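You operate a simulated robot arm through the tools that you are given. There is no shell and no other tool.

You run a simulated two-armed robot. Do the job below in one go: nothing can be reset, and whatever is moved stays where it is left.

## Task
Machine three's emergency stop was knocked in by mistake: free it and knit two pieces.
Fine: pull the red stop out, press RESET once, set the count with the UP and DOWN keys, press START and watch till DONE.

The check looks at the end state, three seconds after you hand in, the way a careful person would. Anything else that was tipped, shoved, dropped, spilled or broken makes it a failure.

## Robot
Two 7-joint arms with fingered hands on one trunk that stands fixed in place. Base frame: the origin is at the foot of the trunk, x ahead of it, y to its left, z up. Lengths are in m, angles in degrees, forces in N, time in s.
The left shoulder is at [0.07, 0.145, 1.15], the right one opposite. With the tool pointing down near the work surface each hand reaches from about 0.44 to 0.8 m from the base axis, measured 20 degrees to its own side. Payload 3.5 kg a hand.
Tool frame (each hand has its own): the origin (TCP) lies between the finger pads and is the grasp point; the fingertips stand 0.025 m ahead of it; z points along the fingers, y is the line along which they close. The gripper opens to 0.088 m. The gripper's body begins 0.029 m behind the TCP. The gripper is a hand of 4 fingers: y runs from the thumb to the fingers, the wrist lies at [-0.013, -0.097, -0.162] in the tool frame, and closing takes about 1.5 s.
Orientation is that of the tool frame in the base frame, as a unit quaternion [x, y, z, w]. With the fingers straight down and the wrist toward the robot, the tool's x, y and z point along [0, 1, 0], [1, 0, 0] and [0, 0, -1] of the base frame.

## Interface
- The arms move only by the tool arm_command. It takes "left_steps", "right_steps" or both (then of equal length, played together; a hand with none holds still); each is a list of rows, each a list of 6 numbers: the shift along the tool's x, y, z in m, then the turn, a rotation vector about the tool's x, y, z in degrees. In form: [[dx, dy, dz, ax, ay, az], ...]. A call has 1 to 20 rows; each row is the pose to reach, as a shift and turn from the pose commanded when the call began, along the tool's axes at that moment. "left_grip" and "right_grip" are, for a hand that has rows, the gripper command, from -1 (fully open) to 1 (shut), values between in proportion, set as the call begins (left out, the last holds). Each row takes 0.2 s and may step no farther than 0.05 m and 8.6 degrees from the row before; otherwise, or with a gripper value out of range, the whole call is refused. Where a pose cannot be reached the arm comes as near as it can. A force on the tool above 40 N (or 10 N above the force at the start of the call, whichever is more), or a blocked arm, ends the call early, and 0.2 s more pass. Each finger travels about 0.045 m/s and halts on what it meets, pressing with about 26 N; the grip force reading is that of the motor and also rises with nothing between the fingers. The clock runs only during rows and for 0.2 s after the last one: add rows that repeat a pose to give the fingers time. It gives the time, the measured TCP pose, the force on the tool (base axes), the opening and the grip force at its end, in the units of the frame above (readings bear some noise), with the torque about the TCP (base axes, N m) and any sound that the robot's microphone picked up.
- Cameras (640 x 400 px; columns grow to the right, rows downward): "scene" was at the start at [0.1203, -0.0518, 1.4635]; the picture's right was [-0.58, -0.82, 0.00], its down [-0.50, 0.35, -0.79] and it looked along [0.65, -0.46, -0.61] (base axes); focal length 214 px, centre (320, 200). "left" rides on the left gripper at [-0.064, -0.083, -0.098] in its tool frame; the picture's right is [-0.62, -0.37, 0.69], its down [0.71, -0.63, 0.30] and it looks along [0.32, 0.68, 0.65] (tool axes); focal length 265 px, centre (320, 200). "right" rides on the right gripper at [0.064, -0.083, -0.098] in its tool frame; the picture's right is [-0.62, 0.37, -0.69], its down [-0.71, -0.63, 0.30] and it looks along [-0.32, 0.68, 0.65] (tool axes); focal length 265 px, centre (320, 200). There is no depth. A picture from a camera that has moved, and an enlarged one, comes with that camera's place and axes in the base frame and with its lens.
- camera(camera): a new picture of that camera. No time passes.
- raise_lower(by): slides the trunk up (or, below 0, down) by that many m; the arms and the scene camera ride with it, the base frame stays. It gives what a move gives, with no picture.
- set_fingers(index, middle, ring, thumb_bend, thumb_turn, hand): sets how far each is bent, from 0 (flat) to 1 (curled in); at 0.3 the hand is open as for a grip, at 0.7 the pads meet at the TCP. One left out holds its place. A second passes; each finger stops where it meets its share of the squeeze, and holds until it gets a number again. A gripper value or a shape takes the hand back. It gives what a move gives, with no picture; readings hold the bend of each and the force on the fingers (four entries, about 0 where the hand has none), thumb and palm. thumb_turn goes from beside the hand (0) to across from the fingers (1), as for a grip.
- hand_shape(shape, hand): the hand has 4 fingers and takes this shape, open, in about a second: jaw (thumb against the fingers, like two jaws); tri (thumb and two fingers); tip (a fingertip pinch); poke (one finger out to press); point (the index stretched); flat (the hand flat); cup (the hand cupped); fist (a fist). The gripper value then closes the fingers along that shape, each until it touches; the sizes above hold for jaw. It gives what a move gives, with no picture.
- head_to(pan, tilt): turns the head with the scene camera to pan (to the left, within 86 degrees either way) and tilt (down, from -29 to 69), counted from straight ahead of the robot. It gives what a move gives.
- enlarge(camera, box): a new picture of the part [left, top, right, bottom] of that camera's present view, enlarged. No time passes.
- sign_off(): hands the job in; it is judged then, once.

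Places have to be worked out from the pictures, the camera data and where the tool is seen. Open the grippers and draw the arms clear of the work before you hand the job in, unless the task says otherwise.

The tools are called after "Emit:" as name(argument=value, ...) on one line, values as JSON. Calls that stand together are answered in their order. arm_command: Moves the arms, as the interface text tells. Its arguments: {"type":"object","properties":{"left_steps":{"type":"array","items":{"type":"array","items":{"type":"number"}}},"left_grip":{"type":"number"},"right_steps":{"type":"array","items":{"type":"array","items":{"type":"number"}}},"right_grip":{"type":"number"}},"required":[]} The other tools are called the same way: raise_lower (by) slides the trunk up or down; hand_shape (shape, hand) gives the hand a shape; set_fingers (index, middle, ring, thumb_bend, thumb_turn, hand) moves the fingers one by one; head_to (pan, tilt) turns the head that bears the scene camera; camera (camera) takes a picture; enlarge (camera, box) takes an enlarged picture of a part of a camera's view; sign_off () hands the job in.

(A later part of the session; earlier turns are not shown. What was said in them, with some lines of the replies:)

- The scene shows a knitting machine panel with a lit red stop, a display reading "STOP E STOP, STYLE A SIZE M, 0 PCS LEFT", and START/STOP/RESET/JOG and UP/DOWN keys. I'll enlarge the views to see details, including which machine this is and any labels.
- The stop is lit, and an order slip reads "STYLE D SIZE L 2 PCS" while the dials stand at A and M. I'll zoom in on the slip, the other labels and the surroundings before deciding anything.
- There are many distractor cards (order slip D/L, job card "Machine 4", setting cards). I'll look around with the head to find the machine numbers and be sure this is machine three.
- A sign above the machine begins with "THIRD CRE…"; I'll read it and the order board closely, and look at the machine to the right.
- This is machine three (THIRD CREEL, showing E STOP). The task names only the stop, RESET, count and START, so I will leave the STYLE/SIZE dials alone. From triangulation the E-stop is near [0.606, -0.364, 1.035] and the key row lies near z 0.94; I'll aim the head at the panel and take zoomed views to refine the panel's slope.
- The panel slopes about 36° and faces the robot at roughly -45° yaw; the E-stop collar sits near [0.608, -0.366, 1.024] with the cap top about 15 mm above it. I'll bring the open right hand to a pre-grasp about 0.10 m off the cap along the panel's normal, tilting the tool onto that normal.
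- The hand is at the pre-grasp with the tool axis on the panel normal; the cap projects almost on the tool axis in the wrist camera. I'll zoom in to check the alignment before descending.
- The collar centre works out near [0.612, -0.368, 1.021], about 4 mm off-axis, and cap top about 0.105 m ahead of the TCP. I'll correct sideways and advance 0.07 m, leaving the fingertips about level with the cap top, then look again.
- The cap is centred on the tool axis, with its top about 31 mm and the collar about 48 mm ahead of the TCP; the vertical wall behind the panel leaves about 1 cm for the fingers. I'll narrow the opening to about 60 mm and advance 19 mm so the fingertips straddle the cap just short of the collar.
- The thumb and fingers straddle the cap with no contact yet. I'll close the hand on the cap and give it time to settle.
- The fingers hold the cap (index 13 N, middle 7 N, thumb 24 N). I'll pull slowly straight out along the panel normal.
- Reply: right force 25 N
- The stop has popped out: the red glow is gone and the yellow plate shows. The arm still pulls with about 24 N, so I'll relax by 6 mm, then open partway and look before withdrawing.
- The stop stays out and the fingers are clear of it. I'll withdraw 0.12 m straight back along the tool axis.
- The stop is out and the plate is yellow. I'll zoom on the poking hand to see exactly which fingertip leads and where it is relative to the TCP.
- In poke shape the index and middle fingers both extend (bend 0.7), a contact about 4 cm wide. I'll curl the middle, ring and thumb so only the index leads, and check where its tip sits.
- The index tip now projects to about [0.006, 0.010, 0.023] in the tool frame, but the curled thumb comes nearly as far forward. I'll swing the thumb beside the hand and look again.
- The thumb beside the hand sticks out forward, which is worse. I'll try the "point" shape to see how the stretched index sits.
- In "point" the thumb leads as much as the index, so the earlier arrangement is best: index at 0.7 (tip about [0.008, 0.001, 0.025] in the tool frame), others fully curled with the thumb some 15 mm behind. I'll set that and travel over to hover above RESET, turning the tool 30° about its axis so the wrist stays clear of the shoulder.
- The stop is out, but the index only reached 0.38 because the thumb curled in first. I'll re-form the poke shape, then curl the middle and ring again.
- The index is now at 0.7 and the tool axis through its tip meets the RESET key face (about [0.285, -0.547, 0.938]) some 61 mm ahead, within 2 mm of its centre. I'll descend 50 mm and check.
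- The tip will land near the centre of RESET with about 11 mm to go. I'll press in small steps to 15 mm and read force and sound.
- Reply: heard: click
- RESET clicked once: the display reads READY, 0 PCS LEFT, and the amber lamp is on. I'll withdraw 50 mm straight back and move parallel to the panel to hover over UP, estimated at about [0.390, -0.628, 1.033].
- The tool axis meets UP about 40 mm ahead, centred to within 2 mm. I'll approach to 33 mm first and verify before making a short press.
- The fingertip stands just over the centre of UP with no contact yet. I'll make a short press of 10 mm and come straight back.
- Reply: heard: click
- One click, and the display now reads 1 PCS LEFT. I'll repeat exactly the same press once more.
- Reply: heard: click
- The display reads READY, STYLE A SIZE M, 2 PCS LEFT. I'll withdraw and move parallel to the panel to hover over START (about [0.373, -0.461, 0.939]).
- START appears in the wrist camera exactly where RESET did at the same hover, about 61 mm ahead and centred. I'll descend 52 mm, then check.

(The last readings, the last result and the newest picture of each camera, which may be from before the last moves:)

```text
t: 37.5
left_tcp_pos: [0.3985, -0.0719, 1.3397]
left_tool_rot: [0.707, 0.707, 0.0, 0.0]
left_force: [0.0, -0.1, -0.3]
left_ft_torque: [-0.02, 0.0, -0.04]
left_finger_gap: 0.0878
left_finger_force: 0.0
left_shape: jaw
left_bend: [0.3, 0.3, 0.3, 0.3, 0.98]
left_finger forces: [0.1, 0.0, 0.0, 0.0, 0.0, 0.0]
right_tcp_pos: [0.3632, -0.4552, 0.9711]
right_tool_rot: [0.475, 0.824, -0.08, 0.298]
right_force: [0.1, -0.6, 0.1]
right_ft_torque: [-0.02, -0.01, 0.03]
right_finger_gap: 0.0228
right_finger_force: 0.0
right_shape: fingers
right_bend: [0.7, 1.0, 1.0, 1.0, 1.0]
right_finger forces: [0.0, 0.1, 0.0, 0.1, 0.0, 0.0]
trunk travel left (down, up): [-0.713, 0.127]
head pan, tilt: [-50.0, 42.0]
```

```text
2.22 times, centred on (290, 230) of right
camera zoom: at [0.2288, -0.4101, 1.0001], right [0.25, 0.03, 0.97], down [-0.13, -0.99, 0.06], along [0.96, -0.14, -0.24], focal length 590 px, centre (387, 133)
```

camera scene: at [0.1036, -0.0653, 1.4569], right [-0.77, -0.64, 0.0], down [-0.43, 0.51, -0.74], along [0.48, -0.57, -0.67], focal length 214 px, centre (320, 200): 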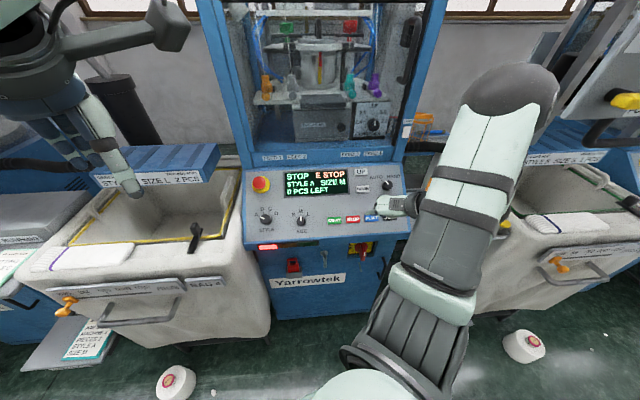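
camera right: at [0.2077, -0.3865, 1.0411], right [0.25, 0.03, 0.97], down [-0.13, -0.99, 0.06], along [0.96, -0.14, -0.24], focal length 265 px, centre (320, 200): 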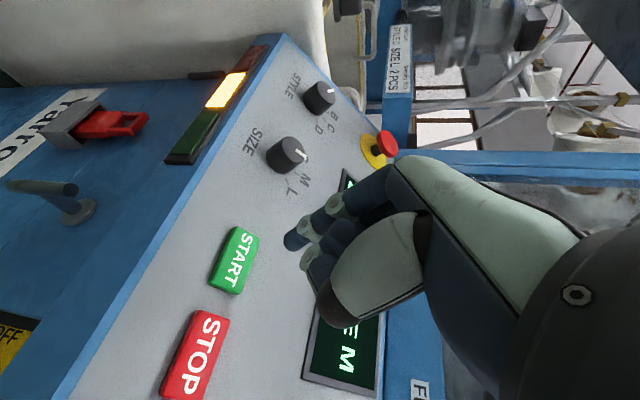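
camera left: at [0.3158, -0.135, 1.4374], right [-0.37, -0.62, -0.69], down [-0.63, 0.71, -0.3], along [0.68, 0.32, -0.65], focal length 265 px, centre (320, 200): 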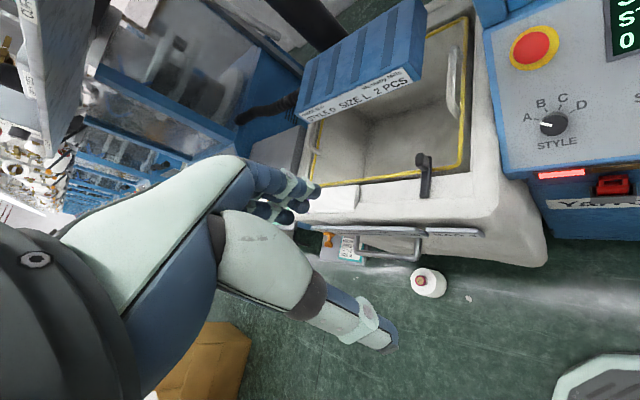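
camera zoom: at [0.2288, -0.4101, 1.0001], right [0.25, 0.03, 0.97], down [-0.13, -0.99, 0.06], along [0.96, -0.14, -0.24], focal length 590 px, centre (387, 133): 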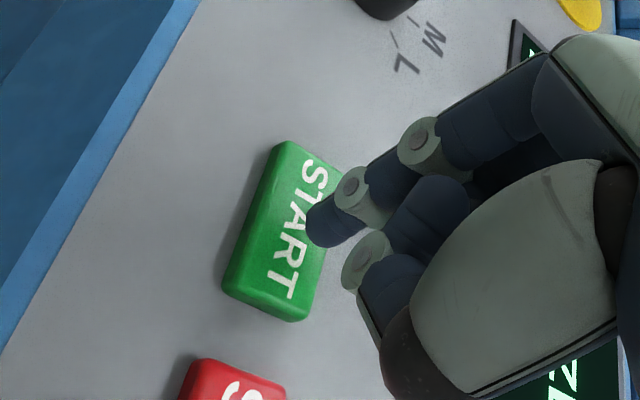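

The fingertip is lined up over START with about 9-10 mm to go. I'll make one short press and withdraw straight back.

Emit:
arm_command(right_steps=[[0, 0, 0.006, 0, 0, 0], [0, 0, 0.013, 0, 0, 0], [0, 0, 0.0, 0, 0, 0], [0, 0, -0.02, 0, 0, 0], [0, 0, -0.02, 0, 0, 0]])

Emit:
enlarge(camera="scene", box=[230, 130, 430, 255])

```text
t: 38.7
left_tcp_pos: [0.4001, -0.0715, 1.3394]
left_tool_rot: [0.707, 0.707, 0.0, -0.001]
left_force: [-0.2, 0.2, -0.2]
left_ft_torque: [-0.01, -0.04, -0.01]
left_finger_gap: 0.0879
left_finger_force: 0.0
left_shape: jaw
left_bend: [0.3, 0.3, 0.3, 0.3, 0.98]
left_finger forces: [0.1, 0.1, 0.0, 0.0, 0.0, 0.0]
right_tcp_pos: [0.3543, -0.4464, 0.985]
right_tool_rot: [0.476, 0.823, -0.081, 0.299]
right_force: [0.6, -0.2, -0.3]
right_ft_torque: [-0.03, 0.01, -0.02]
right_finger_gap: 0.0225
right_finger_force: 0.1
right_shape: fingers
right_bend: [0.7, 1.0, 1.0, 1.0, 1.0]
right_finger forces: [0.0, 0.0, 0.1, 0.1, 0.1, 0.0]
trunk travel left (down, up): [-0.713, 0.127]
head pan, tilt: [-50.0, 42.0]
heard: click
```

```text
3.20 times, centred on (330, 192) of scene
camera zoom: at [0.1033, -0.0661, 1.4569], right [-0.77, -0.64, 0.0], down [-0.43, 0.51, -0.74], along [0.48, -0.57, -0.67], focal length 686 px, centre (288, 224)
```

zoom: 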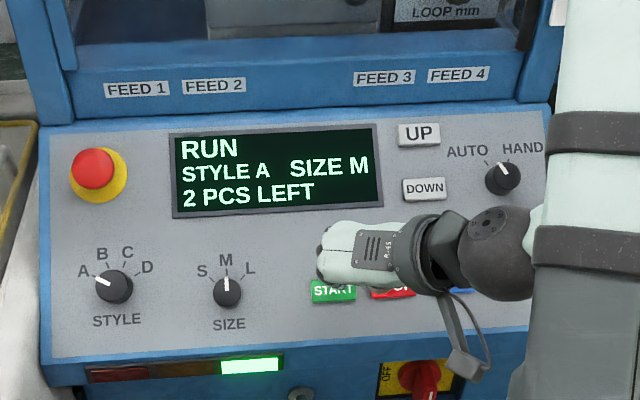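

The machine shows RUN with the green lamp and 2 PCS LEFT. I'll draw the right arm clear of the panel, back to its starting pose up and away.

Emit:
arm_command(right_steps=[[0, 0, -0.03, 0, 0, 0], [-0.0191, -0.002, -0.0531, 2.3, 3.95, 3.6], [-0.0382, -0.004, -0.0763, 4.55, 7.9, 7.25], [-0.0573, -0.006, -0.0994, 6.8, 11.85, 10.9], [-0.0764, -0.008, -0.1225, 9.1, 15.8, 14.5], [-0.0954, -0.01, -0.1456, 11.4, 19.75, 18.1], [-0.1145, -0.0121, -0.1688, 13.65, 23.7, 21.75], [-0.1336, -0.0141, -0.1919, 15.9, 27.65, 25.4], [-0.1527, -0.0161, -0.215, 18.2, 31.6, 29.0], [-0.1527, -0.0161, -0.215, 18.2, 31.6, 29.0]])

Emit:
camera(camera="scene")

Emit:
enlarge(camera="scene", box=[230, 130, 430, 255])

Emit:
camera(camera="left")

```text
t: 40.9
left_tcp_pos: [0.3998, -0.0717, 1.339]
left_tool_rot: [0.706, 0.708, 0.001, 0.0]
left_force: [0.3, -0.1, 0.4]
left_ft_torque: [-0.02, 0.03, 0.01]
left_finger_gap: 0.0879
left_finger_force: 0.0
left_shape: jaw
left_bend: [0.3, 0.3, 0.3, 0.3, 0.98]
left_finger forces: [0.1, 0.0, 0.0, 0.0, 0.1, 0.0]
right_tcp_pos: [0.3073, -0.4778, 1.2451]
right_tool_rot: [0.707, 0.707, 0.0, 0.0]
right_force: [-0.8, 0.4, 0.0]
right_ft_torque: [0.0, 0.01, 0.02]
right_finger_gap: 0.0224
right_finger_force: 0.0
right_shape: fingers
right_bend: [0.7, 1.0, 1.0, 1.0, 1.0]
right_finger forces: [0.0, 0.0, 0.0, 0.1, 0.0, 0.0]
trunk travel left (down, up): [-0.713, 0.127]
head pan, tilt: [-50.0, 42.0]
```

```text
taken
camera scene: at [0.1032, -0.0657, 1.4569], right [-0.77, -0.64, 0.0], down [-0.43, 0.51, -0.74], along [0.48, -0.57, -0.67], focal length 214 px, centre (320, 200)
```

scene: 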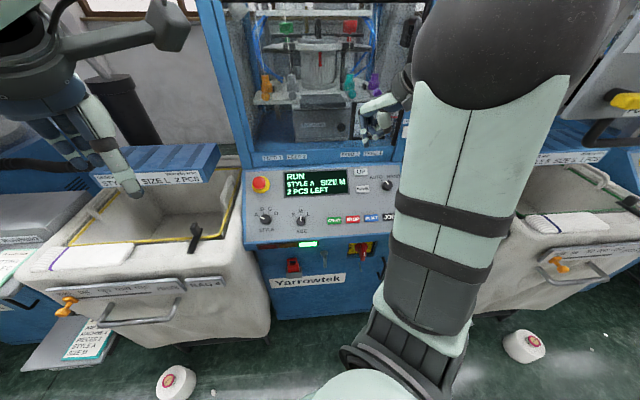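

```text
3.20 times, centred on (330, 192) of scene
camera zoom: at [0.1032, -0.0657, 1.4569], right [-0.77, -0.64, 0.0], down [-0.43, 0.51, -0.74], along [0.48, -0.57, -0.67], focal length 686 px, centre (288, 224)
```

zoom: 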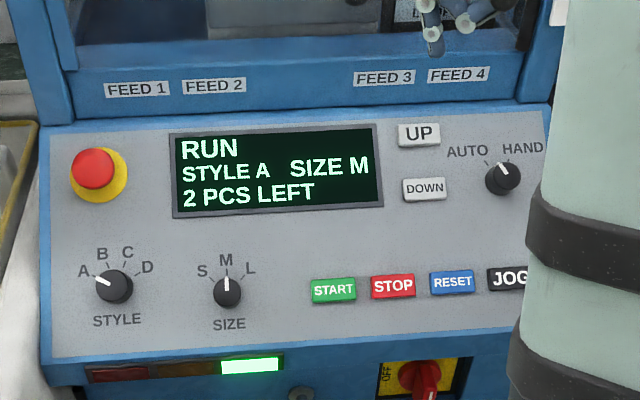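

```text
taken
camera left: at [0.3155, -0.1354, 1.4374], right [-0.37, -0.62, -0.69], down [-0.63, 0.71, -0.3], along [0.68, 0.32, -0.65], focal length 265 px, centre (320, 200)
```

left: 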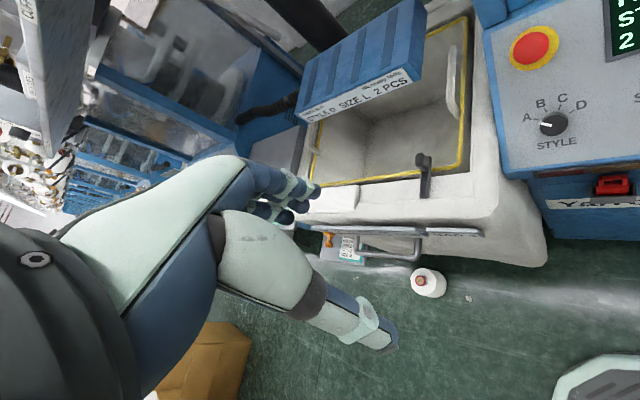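

The right arm is clear and the machine is still running. I'll reopen the right hand to its starting shape and then wait, checking the display.

Emit:
hand_shape(hand="right", shape="jaw")

Emit:
arm_command(right_steps=[[0, 0, 0, 0, 0, 0], [0, 0, 0, 0, 0, 0], [0, 0, 0, 0, 0, 0], [0, 0, 0, 0, 0, 0], [0, 0, 0, 0, 0, 0], [0, 0, 0, 0, 0, 0], [0, 0, 0, 0, 0, 0], [0, 0, 0, 0, 0, 0], [0, 0, 0, 0, 0, 0], [0, 0, 0, 0, 0, 0], [0, 0, 0, 0, 0, 0], [0, 0, 0, 0, 0, 0], [0, 0, 0, 0, 0, 0], [0, 0, 0, 0, 0, 0], [0, 0, 0, 0, 0, 0], [0, 0, 0, 0, 0, 0], [0, 0, 0, 0, 0, 0], [0, 0, 0, 0, 0, 0], [0, 0, 0, 0, 0, 0], [0, 0, 0, 0, 0, 0]], right_grip=-1)

Emit:
enlarge(camera="scene", box=[230, 130, 430, 255])

```text
t: 41.8
left_tcp_pos: [0.3991, -0.0707, 1.3399]
left_tool_rot: [0.707, 0.707, 0.0, 0.001]
left_force: [0.5, 0.0, 0.2]
left_ft_torque: [-0.03, 0.03, -0.01]
left_finger_gap: 0.0874
left_finger_force: 0.1
left_shape: jaw
left_bend: [0.3, 0.3, 0.3, 0.3, 0.98]
left_finger forces: [0.0, 0.0, 0.1, 0.0, 0.0, 0.0]
right_tcp_pos: [0.307, -0.4773, 1.2441]
right_tool_rot: [0.707, 0.707, 0.0, 0.001]
right_force: [0.5, 0.1, -0.1]
right_ft_torque: [-0.02, 0.01, 0.0]
right_finger_gap: 0.0879
right_finger_force: 0.0
right_shape: jaw
right_bend: [0.3, 0.3, 0.3, 0.3, 0.98]
right_finger forces: [0.1, 0.1, 0.0, 0.0, 0.0, 0.0]
trunk travel left (down, up): [-0.713, 0.127]
head pan, tilt: [-50.0, 42.0]
```

```text
t: 46.0
left_tcp_pos: [0.3989, -0.0719, 1.3398]
left_tool_rot: [0.708, 0.707, -0.001, 0.0]
left_force: [-0.4, -0.4, -0.4]
left_ft_torque: [0.0, 0.02, -0.01]
left_finger_gap: 0.0876
left_finger_force: 0.0
left_shape: jaw
left_bend: [0.3, 0.3, 0.3, 0.3, 0.98]
left_finger forces: [0.0, 0.1, 0.1, 0.0, 0.0, 0.0]
right_tcp_pos: [0.3066, -0.4769, 1.2449]
right_tool_rot: [0.707, 0.707, 0.0, 0.0]
right_force: [-0.8, -0.8, 0.3]
right_ft_torque: [0.01, -0.05, 0.0]
right_finger_gap: 0.0879
right_finger_force: 0.1
right_shape: jaw
right_bend: [0.3, 0.3, 0.3, 0.3, 0.98]
right_finger forces: [0.1, 0.0, 0.0, 0.0, 0.0, 0.1]
trunk travel left (down, up): [-0.713, 0.127]
head pan, tilt: [-50.0, 42.0]
```

```text
3.20 times, centred on (330, 192) of scene
camera zoom: at [0.1032, -0.066, 1.4569], right [-0.77, -0.64, 0.0], down [-0.43, 0.51, -0.74], along [0.48, -0.57, -0.67], focal length 686 px, centre (288, 224)
```

zoom: 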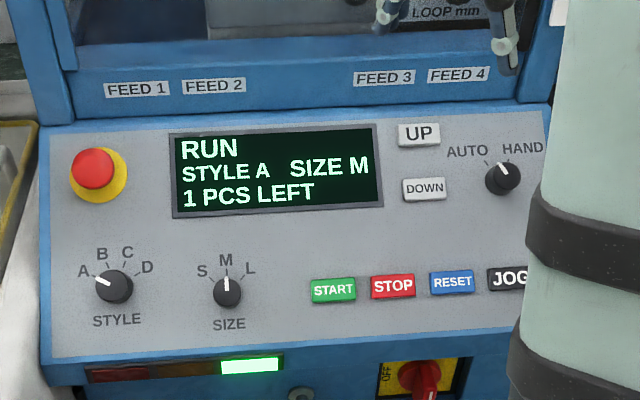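

The count is down to 1 PCS LEFT and it is still running. I'll keep waiting.

Emit:
arm_command(right_steps=[[0, 0, 0, 0, 0, 0], [0, 0, 0, 0, 0, 0], [0, 0, 0, 0, 0, 0], [0, 0, 0, 0, 0, 0], [0, 0, 0, 0, 0, 0], [0, 0, 0, 0, 0, 0], [0, 0, 0, 0, 0, 0], [0, 0, 0, 0, 0, 0], [0, 0, 0, 0, 0, 0], [0, 0, 0, 0, 0, 0], [0, 0, 0, 0, 0, 0], [0, 0, 0, 0, 0, 0], [0, 0, 0, 0, 0, 0], [0, 0, 0, 0, 0, 0], [0, 0, 0, 0, 0, 0], [0, 0, 0, 0, 0, 0], [0, 0, 0, 0, 0, 0], [0, 0, 0, 0, 0, 0], [0, 0, 0, 0, 0, 0], [0, 0, 0, 0, 0, 0]])

Emit:
camera(camera="scene")

Emit:
enlarge(camera="scene", box=[230, 130, 430, 255])

```text
t: 50.2
left_tcp_pos: [0.3997, -0.0718, 1.3385]
left_tool_rot: [0.707, 0.707, 0.0, 0.0]
left_force: [-0.9, 0.0, 0.2]
left_ft_torque: [0.03, 0.01, 0.01]
left_finger_gap: 0.0879
left_finger_force: 0.0
left_shape: jaw
left_bend: [0.3, 0.3, 0.3, 0.3, 0.98]
left_finger forces: [0.1, 0.1, 0.1, 0.0, 0.0, 0.0]
right_tcp_pos: [0.3077, -0.4782, 1.2437]
right_tool_rot: [0.707, 0.708, 0.002, 0.0]
right_force: [-1.0, 0.2, 0.0]
right_ft_torque: [0.01, 0.02, -0.02]
right_finger_gap: 0.0879
right_finger_force: 0.1
right_shape: jaw
right_bend: [0.3, 0.3, 0.3, 0.3, 0.98]
right_finger forces: [0.0, 0.0, 0.0, 0.0, 0.0, 0.0]
trunk travel left (down, up): [-0.713, 0.127]
head pan, tilt: [-50.0, 42.0]
```

```text
taken
camera scene: at [0.1032, -0.066, 1.4569], right [-0.77, -0.64, 0.0], down [-0.43, 0.51, -0.74], along [0.48, -0.57, -0.67], focal length 214 px, centre (320, 200)
```

scene: 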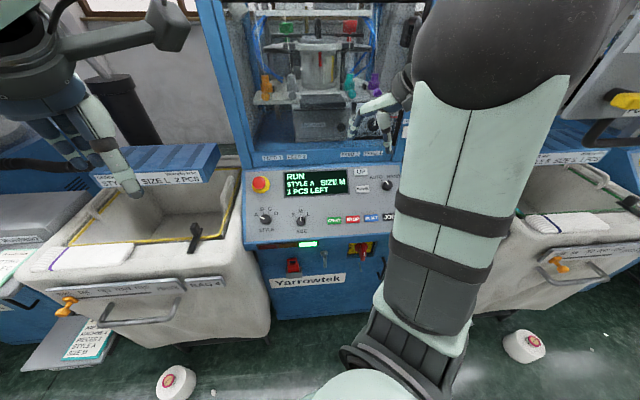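

```text
3.20 times, centred on (330, 192) of scene
camera zoom: at [0.1032, -0.066, 1.4569], right [-0.77, -0.64, 0.0], down [-0.43, 0.51, -0.74], along [0.48, -0.57, -0.67], focal length 686 px, centre (288, 224)
```

zoom: 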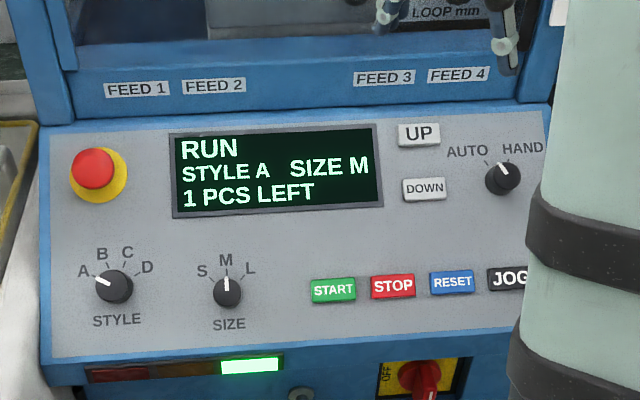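

Still RUN with 1 PCS LEFT; I'll wait some more.

Emit:
arm_command(right_steps=[[0, 0, 0, 0, 0, 0], [0, 0, 0, 0, 0, 0], [0, 0, 0, 0, 0, 0], [0, 0, 0, 0, 0, 0], [0, 0, 0, 0, 0, 0], [0, 0, 0, 0, 0, 0], [0, 0, 0, 0, 0, 0], [0, 0, 0, 0, 0, 0], [0, 0, 0, 0, 0, 0], [0, 0, 0, 0, 0, 0], [0, 0, 0, 0, 0, 0], [0, 0, 0, 0, 0, 0], [0, 0, 0, 0, 0, 0], [0, 0, 0, 0, 0, 0], [0, 0, 0, 0, 0, 0], [0, 0, 0, 0, 0, 0], [0, 0, 0, 0, 0, 0], [0, 0, 0, 0, 0, 0], [0, 0, 0, 0, 0, 0], [0, 0, 0, 0, 0, 0]])

Emit:
enlarge(camera="scene", box=[230, 130, 430, 255])

```text
t: 54.4
left_tcp_pos: [0.3989, -0.0713, 1.3396]
left_tool_rot: [0.707, 0.707, 0.001, 0.0]
left_force: [-0.4, 0.7, -0.2]
left_ft_torque: [0.0, -0.01, 0.03]
left_finger_gap: 0.0878
left_finger_force: 0.0
left_shape: jaw
left_bend: [0.3, 0.3, 0.3, 0.3, 0.98]
left_finger forces: [0.0, 0.0, 0.0, 0.0, 0.0, 0.0]
right_tcp_pos: [0.3061, -0.4773, 1.2431]
right_tool_rot: [0.706, 0.708, -0.001, 0.0]
right_force: [-0.3, 0.2, 0.1]
right_ft_torque: [0.03, -0.01, 0.01]
right_finger_gap: 0.0875
right_finger_force: 0.1
right_shape: jaw
right_bend: [0.3, 0.3, 0.3, 0.3, 0.98]
right_finger forces: [0.1, 0.0, 0.1, 0.0, 0.1, 0.2]
trunk travel left (down, up): [-0.713, 0.127]
head pan, tilt: [-50.0, 42.0]
```

```text
3.20 times, centred on (330, 192) of scene
camera zoom: at [0.1032, -0.066, 1.4569], right [-0.77, -0.64, 0.0], down [-0.43, 0.51, -0.74], along [0.48, -0.57, -0.67], focal length 686 px, centre (288, 224)
```

zoom: 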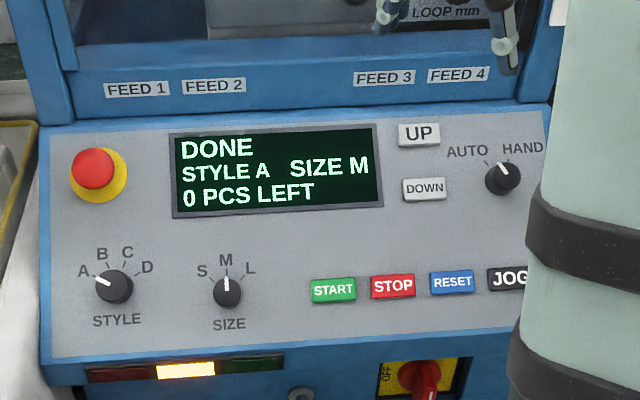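

The display reads DONE, 0 PCS LEFT with the amber lamp. I'll take a last look around to confirm nothing else was disturbed and the arms are clear.

Emit:
camera(camera="scene")

Emit:
camera(camera="left")

Emit:
camera(camera="right")

```text
taken
camera scene: at [0.1032, -0.066, 1.4569], right [-0.77, -0.64, 0.0], down [-0.43, 0.51, -0.74], along [0.48, -0.57, -0.67], focal length 214 px, centre (320, 200)
```

scene: 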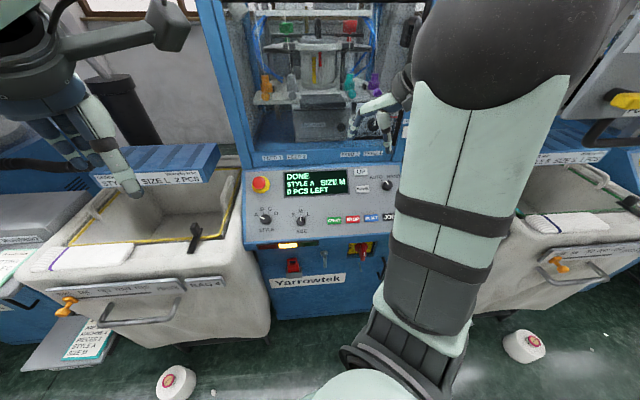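

```text
taken
camera left: at [0.3154, -0.1356, 1.4374], right [-0.37, -0.62, -0.69], down [-0.63, 0.71, -0.3], along [0.68, 0.32, -0.65], focal length 265 px, centre (320, 200)
```

left: 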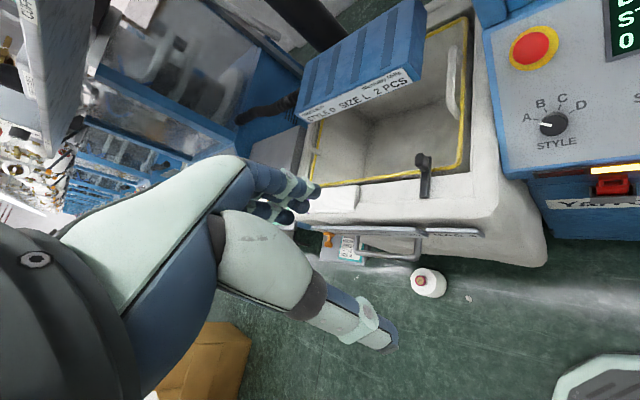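

```text
taken
camera right: at [0.2239, -0.4136, 1.3424], right [0.37, -0.62, 0.69], down [-0.63, -0.71, -0.3], along [0.68, -0.32, -0.65], focal length 265 px, centre (320, 200)
```

right: 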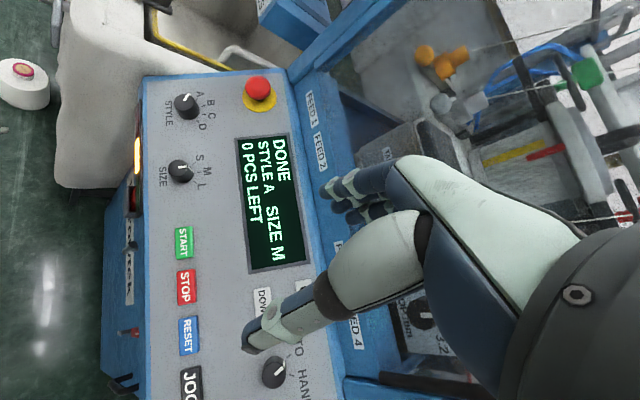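

The stop is out, two pieces were run and the display says DONE. Both hands are open, the arms are at their clear starting poses, and nothing else has moved, so I hand in the job.

Emit:
sign_off()

```text
The job is handed in.
```

Machine three's emergency stop is out again, and the machine ran two pieces and shows DONE with 0 PCS LEFT. I handed the job in, but no verdict came back.

- **Stop:** I gripped the red stop and pulled it straight out. It stayed out.
- **RESET:** I pressed it once, and the display went from E STOP to READY.
- **Count:** I pressed UP twice and checked the display after each press: 1, then 2 PCS LEFT.
- **Run:** I pressed START once and watched the count fall from 2 to 0 until DONE appeared. I didn't see the knitted pieces themselves; they weren't in view in the bag.

**Style and size:** I left both dials where they stood, at STYLE A and SIZE M, because your instructions didn't mention them. An order slip on the blue box beside the machine reads STYLE D, SIZE L, 2 PCS. If that slip was for this machine, the two pieces were knitted to the wrong style and size.

Both hands are open and the arms are back where they started. The last pictures show nothing else moved.
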